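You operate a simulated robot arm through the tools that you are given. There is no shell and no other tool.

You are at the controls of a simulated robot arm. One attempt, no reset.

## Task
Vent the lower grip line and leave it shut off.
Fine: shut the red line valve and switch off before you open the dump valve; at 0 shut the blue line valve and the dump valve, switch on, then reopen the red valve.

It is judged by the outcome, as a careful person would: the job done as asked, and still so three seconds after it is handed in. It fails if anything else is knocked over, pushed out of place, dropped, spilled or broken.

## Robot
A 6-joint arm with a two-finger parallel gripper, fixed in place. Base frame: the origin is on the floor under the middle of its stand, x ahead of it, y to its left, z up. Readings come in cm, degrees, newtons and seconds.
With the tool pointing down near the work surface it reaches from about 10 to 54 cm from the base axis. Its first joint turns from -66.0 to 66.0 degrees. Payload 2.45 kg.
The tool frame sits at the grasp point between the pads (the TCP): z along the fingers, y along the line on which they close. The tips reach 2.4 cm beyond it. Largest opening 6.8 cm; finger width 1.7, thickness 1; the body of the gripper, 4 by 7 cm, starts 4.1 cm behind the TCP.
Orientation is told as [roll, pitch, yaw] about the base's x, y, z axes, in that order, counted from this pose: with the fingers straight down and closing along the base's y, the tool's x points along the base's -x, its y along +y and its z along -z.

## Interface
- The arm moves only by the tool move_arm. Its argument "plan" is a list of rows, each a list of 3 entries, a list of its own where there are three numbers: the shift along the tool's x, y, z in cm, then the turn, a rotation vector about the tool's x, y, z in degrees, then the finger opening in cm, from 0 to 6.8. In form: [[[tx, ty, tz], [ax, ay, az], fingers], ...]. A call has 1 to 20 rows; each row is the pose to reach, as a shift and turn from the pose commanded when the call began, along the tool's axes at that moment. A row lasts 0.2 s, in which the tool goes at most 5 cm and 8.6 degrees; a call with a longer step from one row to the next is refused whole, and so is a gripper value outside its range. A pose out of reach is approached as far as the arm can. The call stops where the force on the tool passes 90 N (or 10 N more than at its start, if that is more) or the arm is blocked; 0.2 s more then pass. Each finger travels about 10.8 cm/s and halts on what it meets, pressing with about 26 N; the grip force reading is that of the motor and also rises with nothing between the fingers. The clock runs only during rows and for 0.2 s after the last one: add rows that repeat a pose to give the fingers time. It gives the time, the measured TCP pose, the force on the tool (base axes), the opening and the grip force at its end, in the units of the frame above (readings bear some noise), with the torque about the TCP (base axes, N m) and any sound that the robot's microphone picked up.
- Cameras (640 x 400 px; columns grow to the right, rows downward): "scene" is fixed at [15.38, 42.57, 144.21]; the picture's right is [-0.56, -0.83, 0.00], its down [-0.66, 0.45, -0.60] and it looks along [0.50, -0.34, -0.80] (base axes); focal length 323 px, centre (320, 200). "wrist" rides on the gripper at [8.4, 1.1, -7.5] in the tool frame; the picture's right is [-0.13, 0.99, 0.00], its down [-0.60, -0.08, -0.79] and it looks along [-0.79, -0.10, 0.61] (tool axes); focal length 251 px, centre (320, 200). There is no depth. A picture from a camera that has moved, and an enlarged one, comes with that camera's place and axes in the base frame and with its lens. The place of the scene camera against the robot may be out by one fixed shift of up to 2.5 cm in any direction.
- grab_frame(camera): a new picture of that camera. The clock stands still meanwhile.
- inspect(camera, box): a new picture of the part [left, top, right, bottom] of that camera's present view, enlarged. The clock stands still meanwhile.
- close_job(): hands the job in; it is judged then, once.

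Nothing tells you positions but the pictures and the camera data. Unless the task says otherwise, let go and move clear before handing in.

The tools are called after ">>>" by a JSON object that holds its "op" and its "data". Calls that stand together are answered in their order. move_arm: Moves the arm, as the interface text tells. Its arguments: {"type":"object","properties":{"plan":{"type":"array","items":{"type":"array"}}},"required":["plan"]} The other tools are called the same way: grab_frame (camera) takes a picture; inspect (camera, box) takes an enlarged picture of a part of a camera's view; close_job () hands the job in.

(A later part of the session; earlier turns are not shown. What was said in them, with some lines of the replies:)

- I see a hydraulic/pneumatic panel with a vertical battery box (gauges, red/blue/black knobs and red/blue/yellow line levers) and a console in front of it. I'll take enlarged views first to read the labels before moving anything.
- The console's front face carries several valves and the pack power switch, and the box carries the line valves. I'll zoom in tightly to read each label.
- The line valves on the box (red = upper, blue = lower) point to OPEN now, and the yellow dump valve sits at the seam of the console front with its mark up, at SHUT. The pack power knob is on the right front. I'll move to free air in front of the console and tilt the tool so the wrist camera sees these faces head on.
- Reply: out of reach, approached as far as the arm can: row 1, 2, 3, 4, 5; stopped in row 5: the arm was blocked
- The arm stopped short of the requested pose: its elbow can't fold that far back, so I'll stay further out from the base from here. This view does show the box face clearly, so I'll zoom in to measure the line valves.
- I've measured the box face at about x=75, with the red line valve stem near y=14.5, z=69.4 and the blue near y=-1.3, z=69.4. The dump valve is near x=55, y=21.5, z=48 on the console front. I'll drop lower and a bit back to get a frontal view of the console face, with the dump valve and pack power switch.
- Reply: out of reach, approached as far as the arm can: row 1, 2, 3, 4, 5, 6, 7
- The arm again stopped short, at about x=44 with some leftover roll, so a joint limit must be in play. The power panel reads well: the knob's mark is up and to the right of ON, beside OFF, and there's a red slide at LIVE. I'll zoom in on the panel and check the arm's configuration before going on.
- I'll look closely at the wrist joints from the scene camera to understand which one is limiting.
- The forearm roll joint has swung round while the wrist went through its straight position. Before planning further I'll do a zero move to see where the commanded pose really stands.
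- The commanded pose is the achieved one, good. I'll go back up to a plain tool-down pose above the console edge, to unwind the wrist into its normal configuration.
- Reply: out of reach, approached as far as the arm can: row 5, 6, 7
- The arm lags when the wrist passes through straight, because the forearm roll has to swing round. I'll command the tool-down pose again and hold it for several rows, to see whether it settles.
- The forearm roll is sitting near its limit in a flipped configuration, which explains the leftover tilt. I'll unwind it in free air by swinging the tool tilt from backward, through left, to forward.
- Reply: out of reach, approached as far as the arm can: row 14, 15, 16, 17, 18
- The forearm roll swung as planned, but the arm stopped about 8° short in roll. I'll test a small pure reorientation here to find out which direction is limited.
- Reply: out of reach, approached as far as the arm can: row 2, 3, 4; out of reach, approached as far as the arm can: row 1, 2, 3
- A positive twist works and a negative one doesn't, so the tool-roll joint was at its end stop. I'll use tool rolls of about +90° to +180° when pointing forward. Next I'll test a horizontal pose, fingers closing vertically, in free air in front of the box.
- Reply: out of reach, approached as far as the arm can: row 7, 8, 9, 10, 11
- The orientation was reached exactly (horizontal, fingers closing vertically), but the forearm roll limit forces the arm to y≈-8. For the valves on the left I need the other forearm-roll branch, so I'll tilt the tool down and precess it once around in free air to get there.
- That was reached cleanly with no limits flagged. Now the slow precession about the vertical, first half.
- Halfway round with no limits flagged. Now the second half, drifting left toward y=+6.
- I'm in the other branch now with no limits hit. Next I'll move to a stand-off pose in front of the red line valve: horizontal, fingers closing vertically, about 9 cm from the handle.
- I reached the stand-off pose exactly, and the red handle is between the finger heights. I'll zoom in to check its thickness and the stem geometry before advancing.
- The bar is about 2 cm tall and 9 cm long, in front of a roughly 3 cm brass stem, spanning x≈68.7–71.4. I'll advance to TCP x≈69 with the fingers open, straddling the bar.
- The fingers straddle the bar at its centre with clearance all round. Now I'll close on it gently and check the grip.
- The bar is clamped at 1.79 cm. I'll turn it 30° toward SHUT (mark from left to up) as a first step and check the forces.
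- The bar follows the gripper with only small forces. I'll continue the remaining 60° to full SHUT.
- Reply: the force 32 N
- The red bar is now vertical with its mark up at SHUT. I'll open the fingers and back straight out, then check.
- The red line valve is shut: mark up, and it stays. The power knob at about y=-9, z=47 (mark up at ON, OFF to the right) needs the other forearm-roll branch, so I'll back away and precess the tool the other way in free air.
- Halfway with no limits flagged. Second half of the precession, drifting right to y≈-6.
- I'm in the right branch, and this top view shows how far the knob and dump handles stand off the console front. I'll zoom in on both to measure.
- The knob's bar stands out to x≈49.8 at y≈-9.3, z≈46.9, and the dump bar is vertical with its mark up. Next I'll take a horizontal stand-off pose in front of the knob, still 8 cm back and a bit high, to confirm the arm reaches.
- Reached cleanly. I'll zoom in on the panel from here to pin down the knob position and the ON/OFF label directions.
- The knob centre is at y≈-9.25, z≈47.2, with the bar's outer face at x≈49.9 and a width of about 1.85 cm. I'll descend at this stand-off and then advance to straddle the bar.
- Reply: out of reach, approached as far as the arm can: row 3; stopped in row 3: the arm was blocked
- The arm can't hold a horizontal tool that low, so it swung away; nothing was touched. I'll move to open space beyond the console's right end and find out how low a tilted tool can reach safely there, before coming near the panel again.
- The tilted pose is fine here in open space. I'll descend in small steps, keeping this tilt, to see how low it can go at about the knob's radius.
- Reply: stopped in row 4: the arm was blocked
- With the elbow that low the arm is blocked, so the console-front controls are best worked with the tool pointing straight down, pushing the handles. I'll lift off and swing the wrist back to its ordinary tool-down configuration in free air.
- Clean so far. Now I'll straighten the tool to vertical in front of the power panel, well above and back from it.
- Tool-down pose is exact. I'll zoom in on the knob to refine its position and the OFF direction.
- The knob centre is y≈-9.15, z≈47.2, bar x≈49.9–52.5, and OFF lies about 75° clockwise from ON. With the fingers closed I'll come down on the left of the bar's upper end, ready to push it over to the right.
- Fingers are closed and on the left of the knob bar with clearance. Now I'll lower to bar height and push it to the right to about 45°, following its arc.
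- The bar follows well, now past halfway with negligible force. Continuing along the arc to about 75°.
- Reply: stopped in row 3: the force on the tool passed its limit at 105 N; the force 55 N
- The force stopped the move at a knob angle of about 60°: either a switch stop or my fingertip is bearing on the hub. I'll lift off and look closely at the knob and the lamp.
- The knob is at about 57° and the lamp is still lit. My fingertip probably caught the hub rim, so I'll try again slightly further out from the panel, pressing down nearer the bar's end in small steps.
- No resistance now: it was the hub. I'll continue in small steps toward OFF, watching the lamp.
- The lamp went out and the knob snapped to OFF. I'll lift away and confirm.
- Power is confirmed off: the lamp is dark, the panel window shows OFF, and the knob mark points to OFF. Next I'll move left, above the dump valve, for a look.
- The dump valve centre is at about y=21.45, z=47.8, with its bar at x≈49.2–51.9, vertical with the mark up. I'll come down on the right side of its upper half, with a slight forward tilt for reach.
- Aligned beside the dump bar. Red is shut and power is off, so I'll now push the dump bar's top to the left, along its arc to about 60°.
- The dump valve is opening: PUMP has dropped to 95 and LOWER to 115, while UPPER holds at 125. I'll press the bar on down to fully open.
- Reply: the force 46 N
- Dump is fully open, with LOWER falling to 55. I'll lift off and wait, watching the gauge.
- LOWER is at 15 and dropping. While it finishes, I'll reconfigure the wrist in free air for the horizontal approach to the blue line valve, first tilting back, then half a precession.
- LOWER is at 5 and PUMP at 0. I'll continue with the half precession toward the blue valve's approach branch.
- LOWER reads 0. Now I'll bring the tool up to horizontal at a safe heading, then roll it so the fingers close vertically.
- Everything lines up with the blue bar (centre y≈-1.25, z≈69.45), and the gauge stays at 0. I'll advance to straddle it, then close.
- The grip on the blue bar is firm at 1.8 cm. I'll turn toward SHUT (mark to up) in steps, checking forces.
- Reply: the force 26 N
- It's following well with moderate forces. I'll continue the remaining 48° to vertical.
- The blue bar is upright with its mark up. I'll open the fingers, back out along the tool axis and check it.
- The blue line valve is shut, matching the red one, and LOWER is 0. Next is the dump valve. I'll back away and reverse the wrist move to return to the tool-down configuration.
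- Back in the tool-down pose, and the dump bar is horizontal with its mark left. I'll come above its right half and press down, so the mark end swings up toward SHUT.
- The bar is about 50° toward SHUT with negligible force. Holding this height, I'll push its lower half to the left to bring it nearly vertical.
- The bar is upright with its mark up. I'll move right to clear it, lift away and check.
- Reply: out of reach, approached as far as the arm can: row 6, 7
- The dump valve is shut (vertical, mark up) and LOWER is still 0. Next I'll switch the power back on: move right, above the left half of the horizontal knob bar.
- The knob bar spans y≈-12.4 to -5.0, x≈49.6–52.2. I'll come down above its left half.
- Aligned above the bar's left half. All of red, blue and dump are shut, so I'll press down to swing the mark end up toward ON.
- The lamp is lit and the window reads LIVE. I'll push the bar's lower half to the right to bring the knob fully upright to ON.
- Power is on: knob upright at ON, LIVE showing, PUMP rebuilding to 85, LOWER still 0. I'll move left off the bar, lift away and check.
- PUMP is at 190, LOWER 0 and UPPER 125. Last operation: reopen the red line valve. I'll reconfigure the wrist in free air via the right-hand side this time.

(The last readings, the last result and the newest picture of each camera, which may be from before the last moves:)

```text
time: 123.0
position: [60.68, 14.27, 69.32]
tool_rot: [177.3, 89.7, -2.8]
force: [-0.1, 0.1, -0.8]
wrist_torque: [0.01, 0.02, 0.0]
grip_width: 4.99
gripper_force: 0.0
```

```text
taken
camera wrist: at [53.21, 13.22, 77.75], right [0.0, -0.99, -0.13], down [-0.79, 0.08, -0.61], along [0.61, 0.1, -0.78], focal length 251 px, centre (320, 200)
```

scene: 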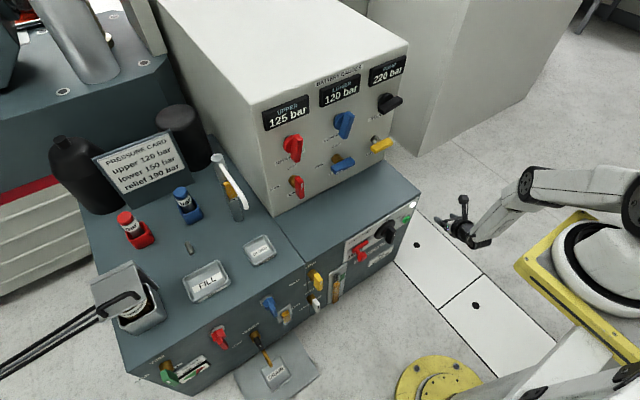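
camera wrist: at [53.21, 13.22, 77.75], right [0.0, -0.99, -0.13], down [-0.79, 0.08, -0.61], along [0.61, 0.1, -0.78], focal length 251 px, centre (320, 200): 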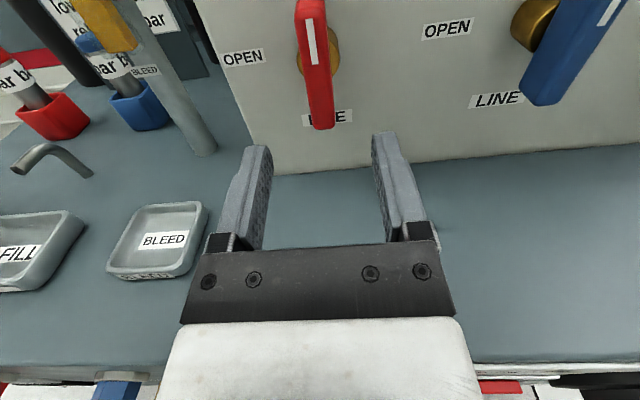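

I'm exactly in front of the red valve: bar vertical, fingers open either side. I'll advance to straddle it, then close.

>>> {"op": "move_arm", "data": {"plan": [[[0, -0.1, 2.0], [0, 0, 0], 5.0], [[0, -0.15, 4.0], [0, 0, 0], 5.0], [[0, -0.2, 6.0], [0, 0, 0], 5.0], [[0, -0.2, 8.1], [0, 0, 0], 5.0], [[0, -0.2, 8.1], [0, 0, 0], 5.0]]}}

>>> {"op": "move_arm", "data": {"plan": [[[0, 0, 0], [0, 0, 0], 3.0], [[0, 0, 0], [0, 0, 0], 1.0], [[0, 0, 0], [0, 0, 0], 1.0], [[0, 0, 0], [0, 0, 0], 1.0]]}}

>>> {"op": "inspect", "data": {"camera": "wrist", "box": [160, 40, 480, 240]}}

```text
time: 124.2
position: [68.79, 14.45, 69.41]
tool_rot: [-174.8, 89.8, 5.2]
force: [0.2, -1.1, -0.1]
wrist_torque: [-0.01, 0.03, -0.03]
grip_width: 4.99
gripper_force: 0.1
```

```text
time: 125.2
position: [68.79, 14.51, 69.4]
tool_rot: [-170.8, 89.9, 9.3]
force: [3.1, 2.9, -2.3]
wrist_torque: [-0.01, -0.12, 0.03]
grip_width: 1.78
gripper_force: 36.6
```

```text
2.00 times, centred on (320, 140) of wrist
camera zoom: at [61.27, 13.35, 77.77], right [0.0, -0.99, -0.13], down [-0.79, 0.08, -0.61], along [0.61, 0.1, -0.78], focal length 503 px, centre (320, 320)
```

zoom: 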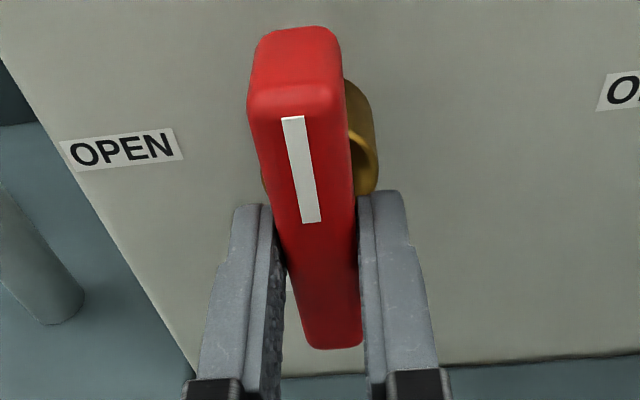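

The grip is firm. Turning the red bar back toward OPEN (mark from up to left), half first.

>>> {"op": "move_arm", "data": {"plan": [[[0, 0, 0], [0, 0, -6], 1.0], [[0, 0, 0], [0, 0, -12], 1.0], [[0, 0, 0], [0, 0, -18], 1.0], [[0, 0, 0], [0, 0, -24], 1.0], [[0, 0, 0], [0, 0, -30], 1.0], [[0, 0, 0], [0, 0, -36], 1.0], [[0, 0, 0], [0, 0, -42], 1.0], [[0, 0, 0], [0, 0, -48], 1.0]]}}

>>> {"op": "move_arm", "data": {"plan": [[[0, 0, 0], [0, 0, -6], 1.0], [[0, 0, 0], [0, 0, -12], 1.0], [[0, 0, 0], [0, 0, -18], 1.0], [[0, 0, 0], [0, 0, -24], 1.0], [[0, 0, 0], [0, 0, -30], 1.0], [[0, 0, 0], [0, 0, -36], 1.0], [[0, 0, 0], [0, 0, -42], 1.0], [[0, 0, 0], [0, 0, -42], 1.0]]}}

>>> {"op": "inspect", "data": {"camera": "wrist", "box": [160, 40, 480, 240]}}

>>> {"op": "inspect", "data": {"camera": "scene", "box": [250, 50, 410, 320]}}

```text
time: 127.0
position: [68.93, 14.42, 69.48]
tool_rot: [90.2, 41.9, -90.1]
force: [-11.0, -21.1, 7.7]
wrist_torque: [0.05, -0.35, 0.58]
grip_width: 1.8
gripper_force: 36.1
```

```text
time: 128.8
position: [68.85, 14.46, 69.53]
tool_rot: [90.5, -0.1, -90.2]
force: [-13.4, -24.3, 19.0]
wrist_torque: [0.06, 0.34, 0.14]
grip_width: 1.79
gripper_force: 36.6
```

```text
2.00 times, centred on (320, 140) of wrist
camera zoom: at [61.41, 22.87, 70.53], right [-0.01, -0.13, 0.99], down [-0.8, -0.6, -0.08], along [0.61, -0.79, -0.1], focal length 503 px, centre (320, 320)
```

zoom: 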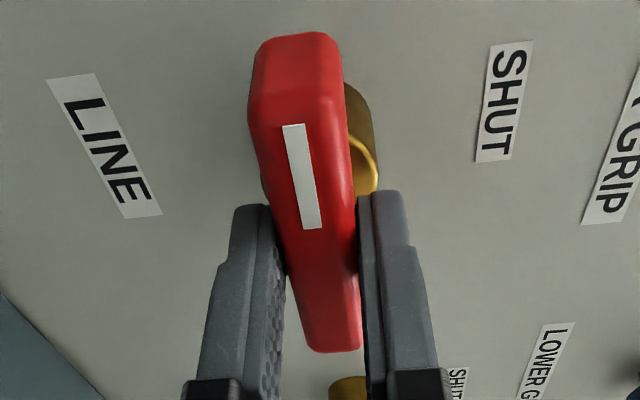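

```text
1.48 times, centred on (330, 185) of scene
camera zoom: at [15.32, 42.52, 144.23], right [-0.56, -0.83, 0.0], down [-0.66, 0.45, -0.6], along [0.5, -0.34, -0.8], focal length 479 px, centre (305, 222)
```

zoom: 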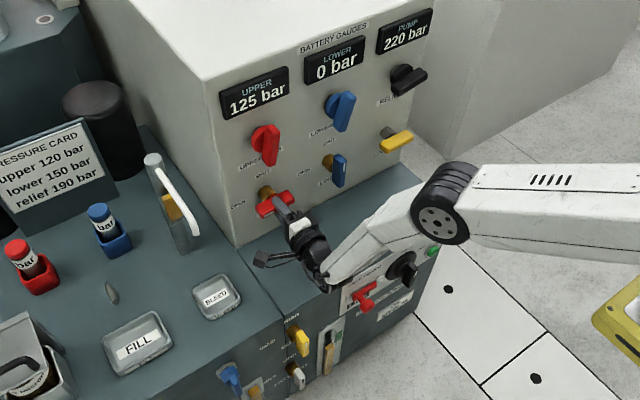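

Red is back at OPEN (horizontal, mark left), with PUMP 220, LOWER 0 and UPPER 125. I'll release, back straight out and inspect everything.

>>> {"op": "move_arm", "data": {"plan": [[[0, 0, 0], [0, 0, 0], 2.6], [[0, 0, 0], [0, 0, 0], 5.0], [[0, 0, 0], [0, 0, 0], 5.5], [[0, 0, -2.5], [0, 0, 0], 5.5], [[0, 0, -5.0], [0, 0, 0], 5.5], [[0, 0, -8.0], [0, 0, 0], 5.5], [[0, 0, -11.0], [0, 0, 0], 5.5], [[0, 0, -11.0], [0, 0, 0], 5.5]]}}

>>> {"op": "grab_frame", "data": {"camera": "wrist"}}

>>> {"op": "grab_frame", "data": {"camera": "scene"}}

>>> {"op": "inspect", "data": {"camera": "scene", "box": [250, 50, 410, 230]}}

```text
time: 130.6
position: [57.72, 14.61, 69.31]
tool_rot: [90.2, 0.0, -89.9]
force: [0.3, 0.4, -0.5]
wrist_torque: [-0.03, -0.02, 0.0]
grip_width: 5.5
gripper_force: 0.2
```

```text
taken
camera wrist: at [50.23, 22.95, 70.43], right [0.0, -0.13, 0.99], down [-0.79, -0.6, -0.08], along [0.61, -0.79, -0.1], focal length 251 px, centre (320, 200)
```

wrist: 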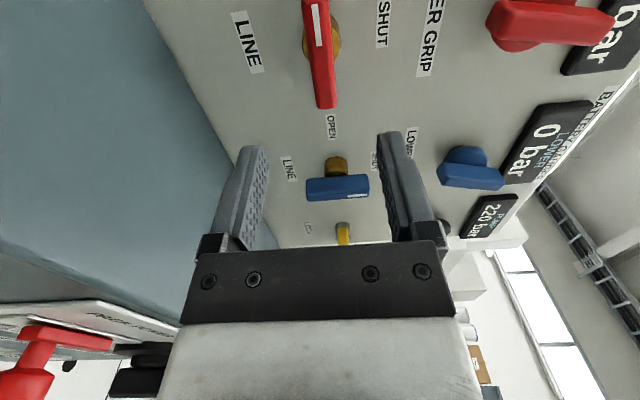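

```text
taken
```

scene: 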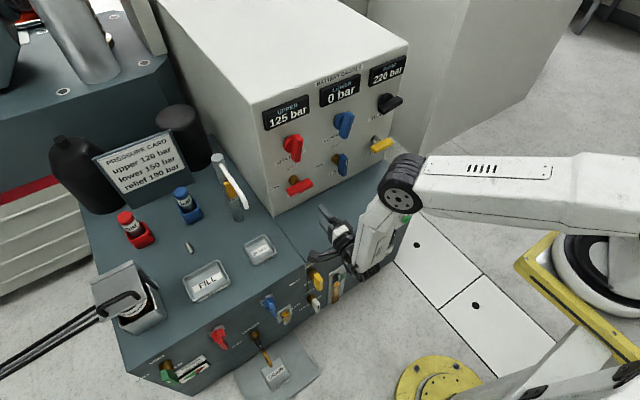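

```text
2.22 times, centred on (330, 140) of scene
camera zoom: at [15.38, 42.57, 144.21], right [-0.56, -0.83, 0.0], down [-0.66, 0.45, -0.6], along [0.5, -0.34, -0.8], focal length 718 px, centre (298, 333)
```

zoom: 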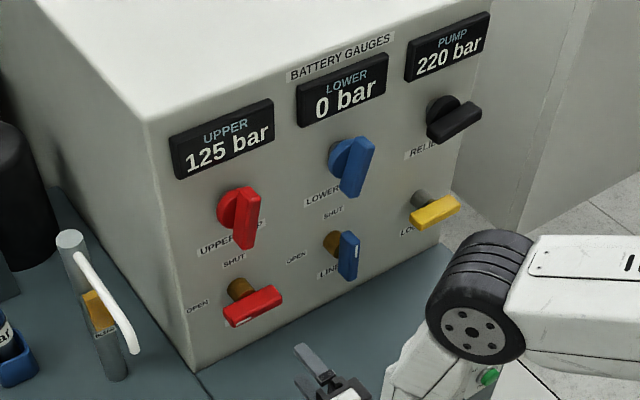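

All gauges and valves on the box are as asked. I'll withdraw the arm to a clear pose and check the dump valve and power panel once more.

>>> {"op": "move_arm", "data": {"plan": [[[-1.08, 0.31, -1.26], [6.76, -2.89, 1.5], 5.5], [[-2.15, 0.63, -2.53], [13.5, -5.78, 3.0], 5.5], [[-3.23, 0.94, -3.79], [20.3, -8.67, 4.5], 5.5], [[-4.3, 1.25, -5.05], [27.05, -11.57, 6.0], 5.5], [[-5.38, 1.56, -6.31], [33.8, -14.46, 7.5], 5.5], [[-6.45, 1.88, -7.58], [40.6, -17.35, 9.0], 5.5], [[-7.53, 2.19, -8.84], [47.3, -20.24, 10.5], 5.5], [[-8.6, 2.5, -10.1], [54.1, -23.13, 12.04], 5.5], [[-8.6, 2.5, -10.1], [54.1, -23.13, 12.04], 5.5]]}}

>>> {"op": "grab_frame", "data": {"camera": "scene"}}

>>> {"op": "inspect", "data": {"camera": "scene", "box": [250, 180, 450, 320]}}

>>> {"op": "inspect", "data": {"camera": "scene", "box": [250, 50, 410, 230]}}

```text
time: 132.6
position: [47.61, 5.98, 71.88]
tool_rot: [35.0, 0.0, -115.2]
force: [0.2, -0.1, -0.1]
wrist_torque: [-0.02, 0.01, -0.01]
grip_width: 5.53
gripper_force: 0.1
```

```text
taken
```

scene: 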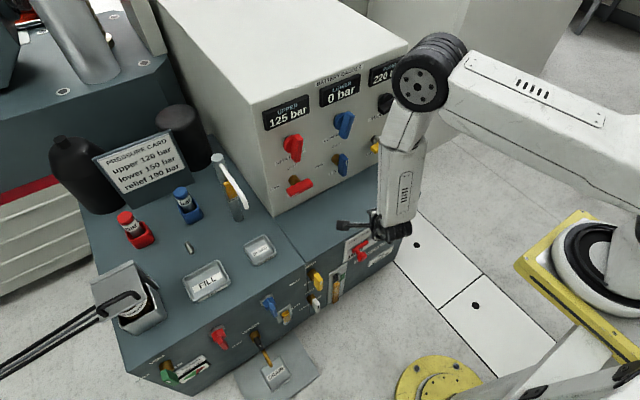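

```text
2.86 times, centred on (350, 250) of scene
camera zoom: at [15.38, 42.57, 144.21], right [-0.56, -0.83, 0.0], down [-0.66, 0.45, -0.6], along [0.5, -0.34, -0.8], focal length 923 px, centre (234, 57)
```

zoom: 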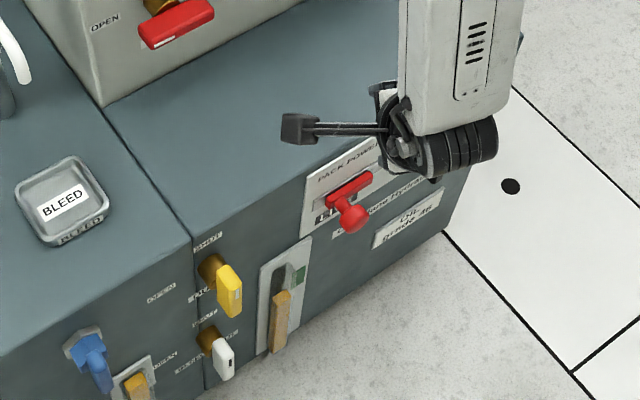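

```text
2.22 times, centred on (330, 140) of scene
camera zoom: at [15.38, 42.57, 144.21], right [-0.56, -0.83, 0.0], down [-0.66, 0.45, -0.6], along [0.5, -0.34, -0.8], focal length 718 px, centre (298, 333)
```

zoom: 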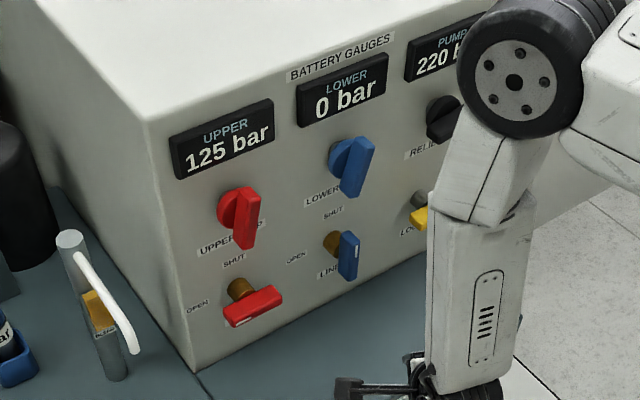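

UPPER reads 125, LOWER 0 and PUMP 220. Red is open, blue shut, dump shut, and the power is on with the panel showing LIVE. Nothing else has moved and the arm is clear, so I'm handing the job in.

>>> {"op": "close_job", "data": {}}

```text
The job is handed in.
```

The lower grip line is vented and shut off, and the job is handed in. My last check of the cameras, just before handing in, showed:

| Item | State |
|---|---|
| LOWER gauge | 0 bar |
| UPPER gauge | 125 bar, unchanged throughout |
| PUMP gauge | 220 bar, back to its starting value |
| Blue line valve | shut |
| Dump valve | shut |
| Red line valve | open again |
| Pack power | on, panel showing LIVE |

I followed your order:
1. Shut the red line valve and switched off.
2. Opened the dump valve and waited for LOWER to reach 0.
3. Shut the blue line valve, then the dump valve.
4. Switched on, then reopened the red valve.

While I was turning the power knob, the arm pressed too hard at one point, probably with a fingertip on the knob's hub. It stopped itself at 105 N. I saw no damage, and the switch worked normally afterwards. Nothing else was moved or knocked, and the arm is clear of the panel.
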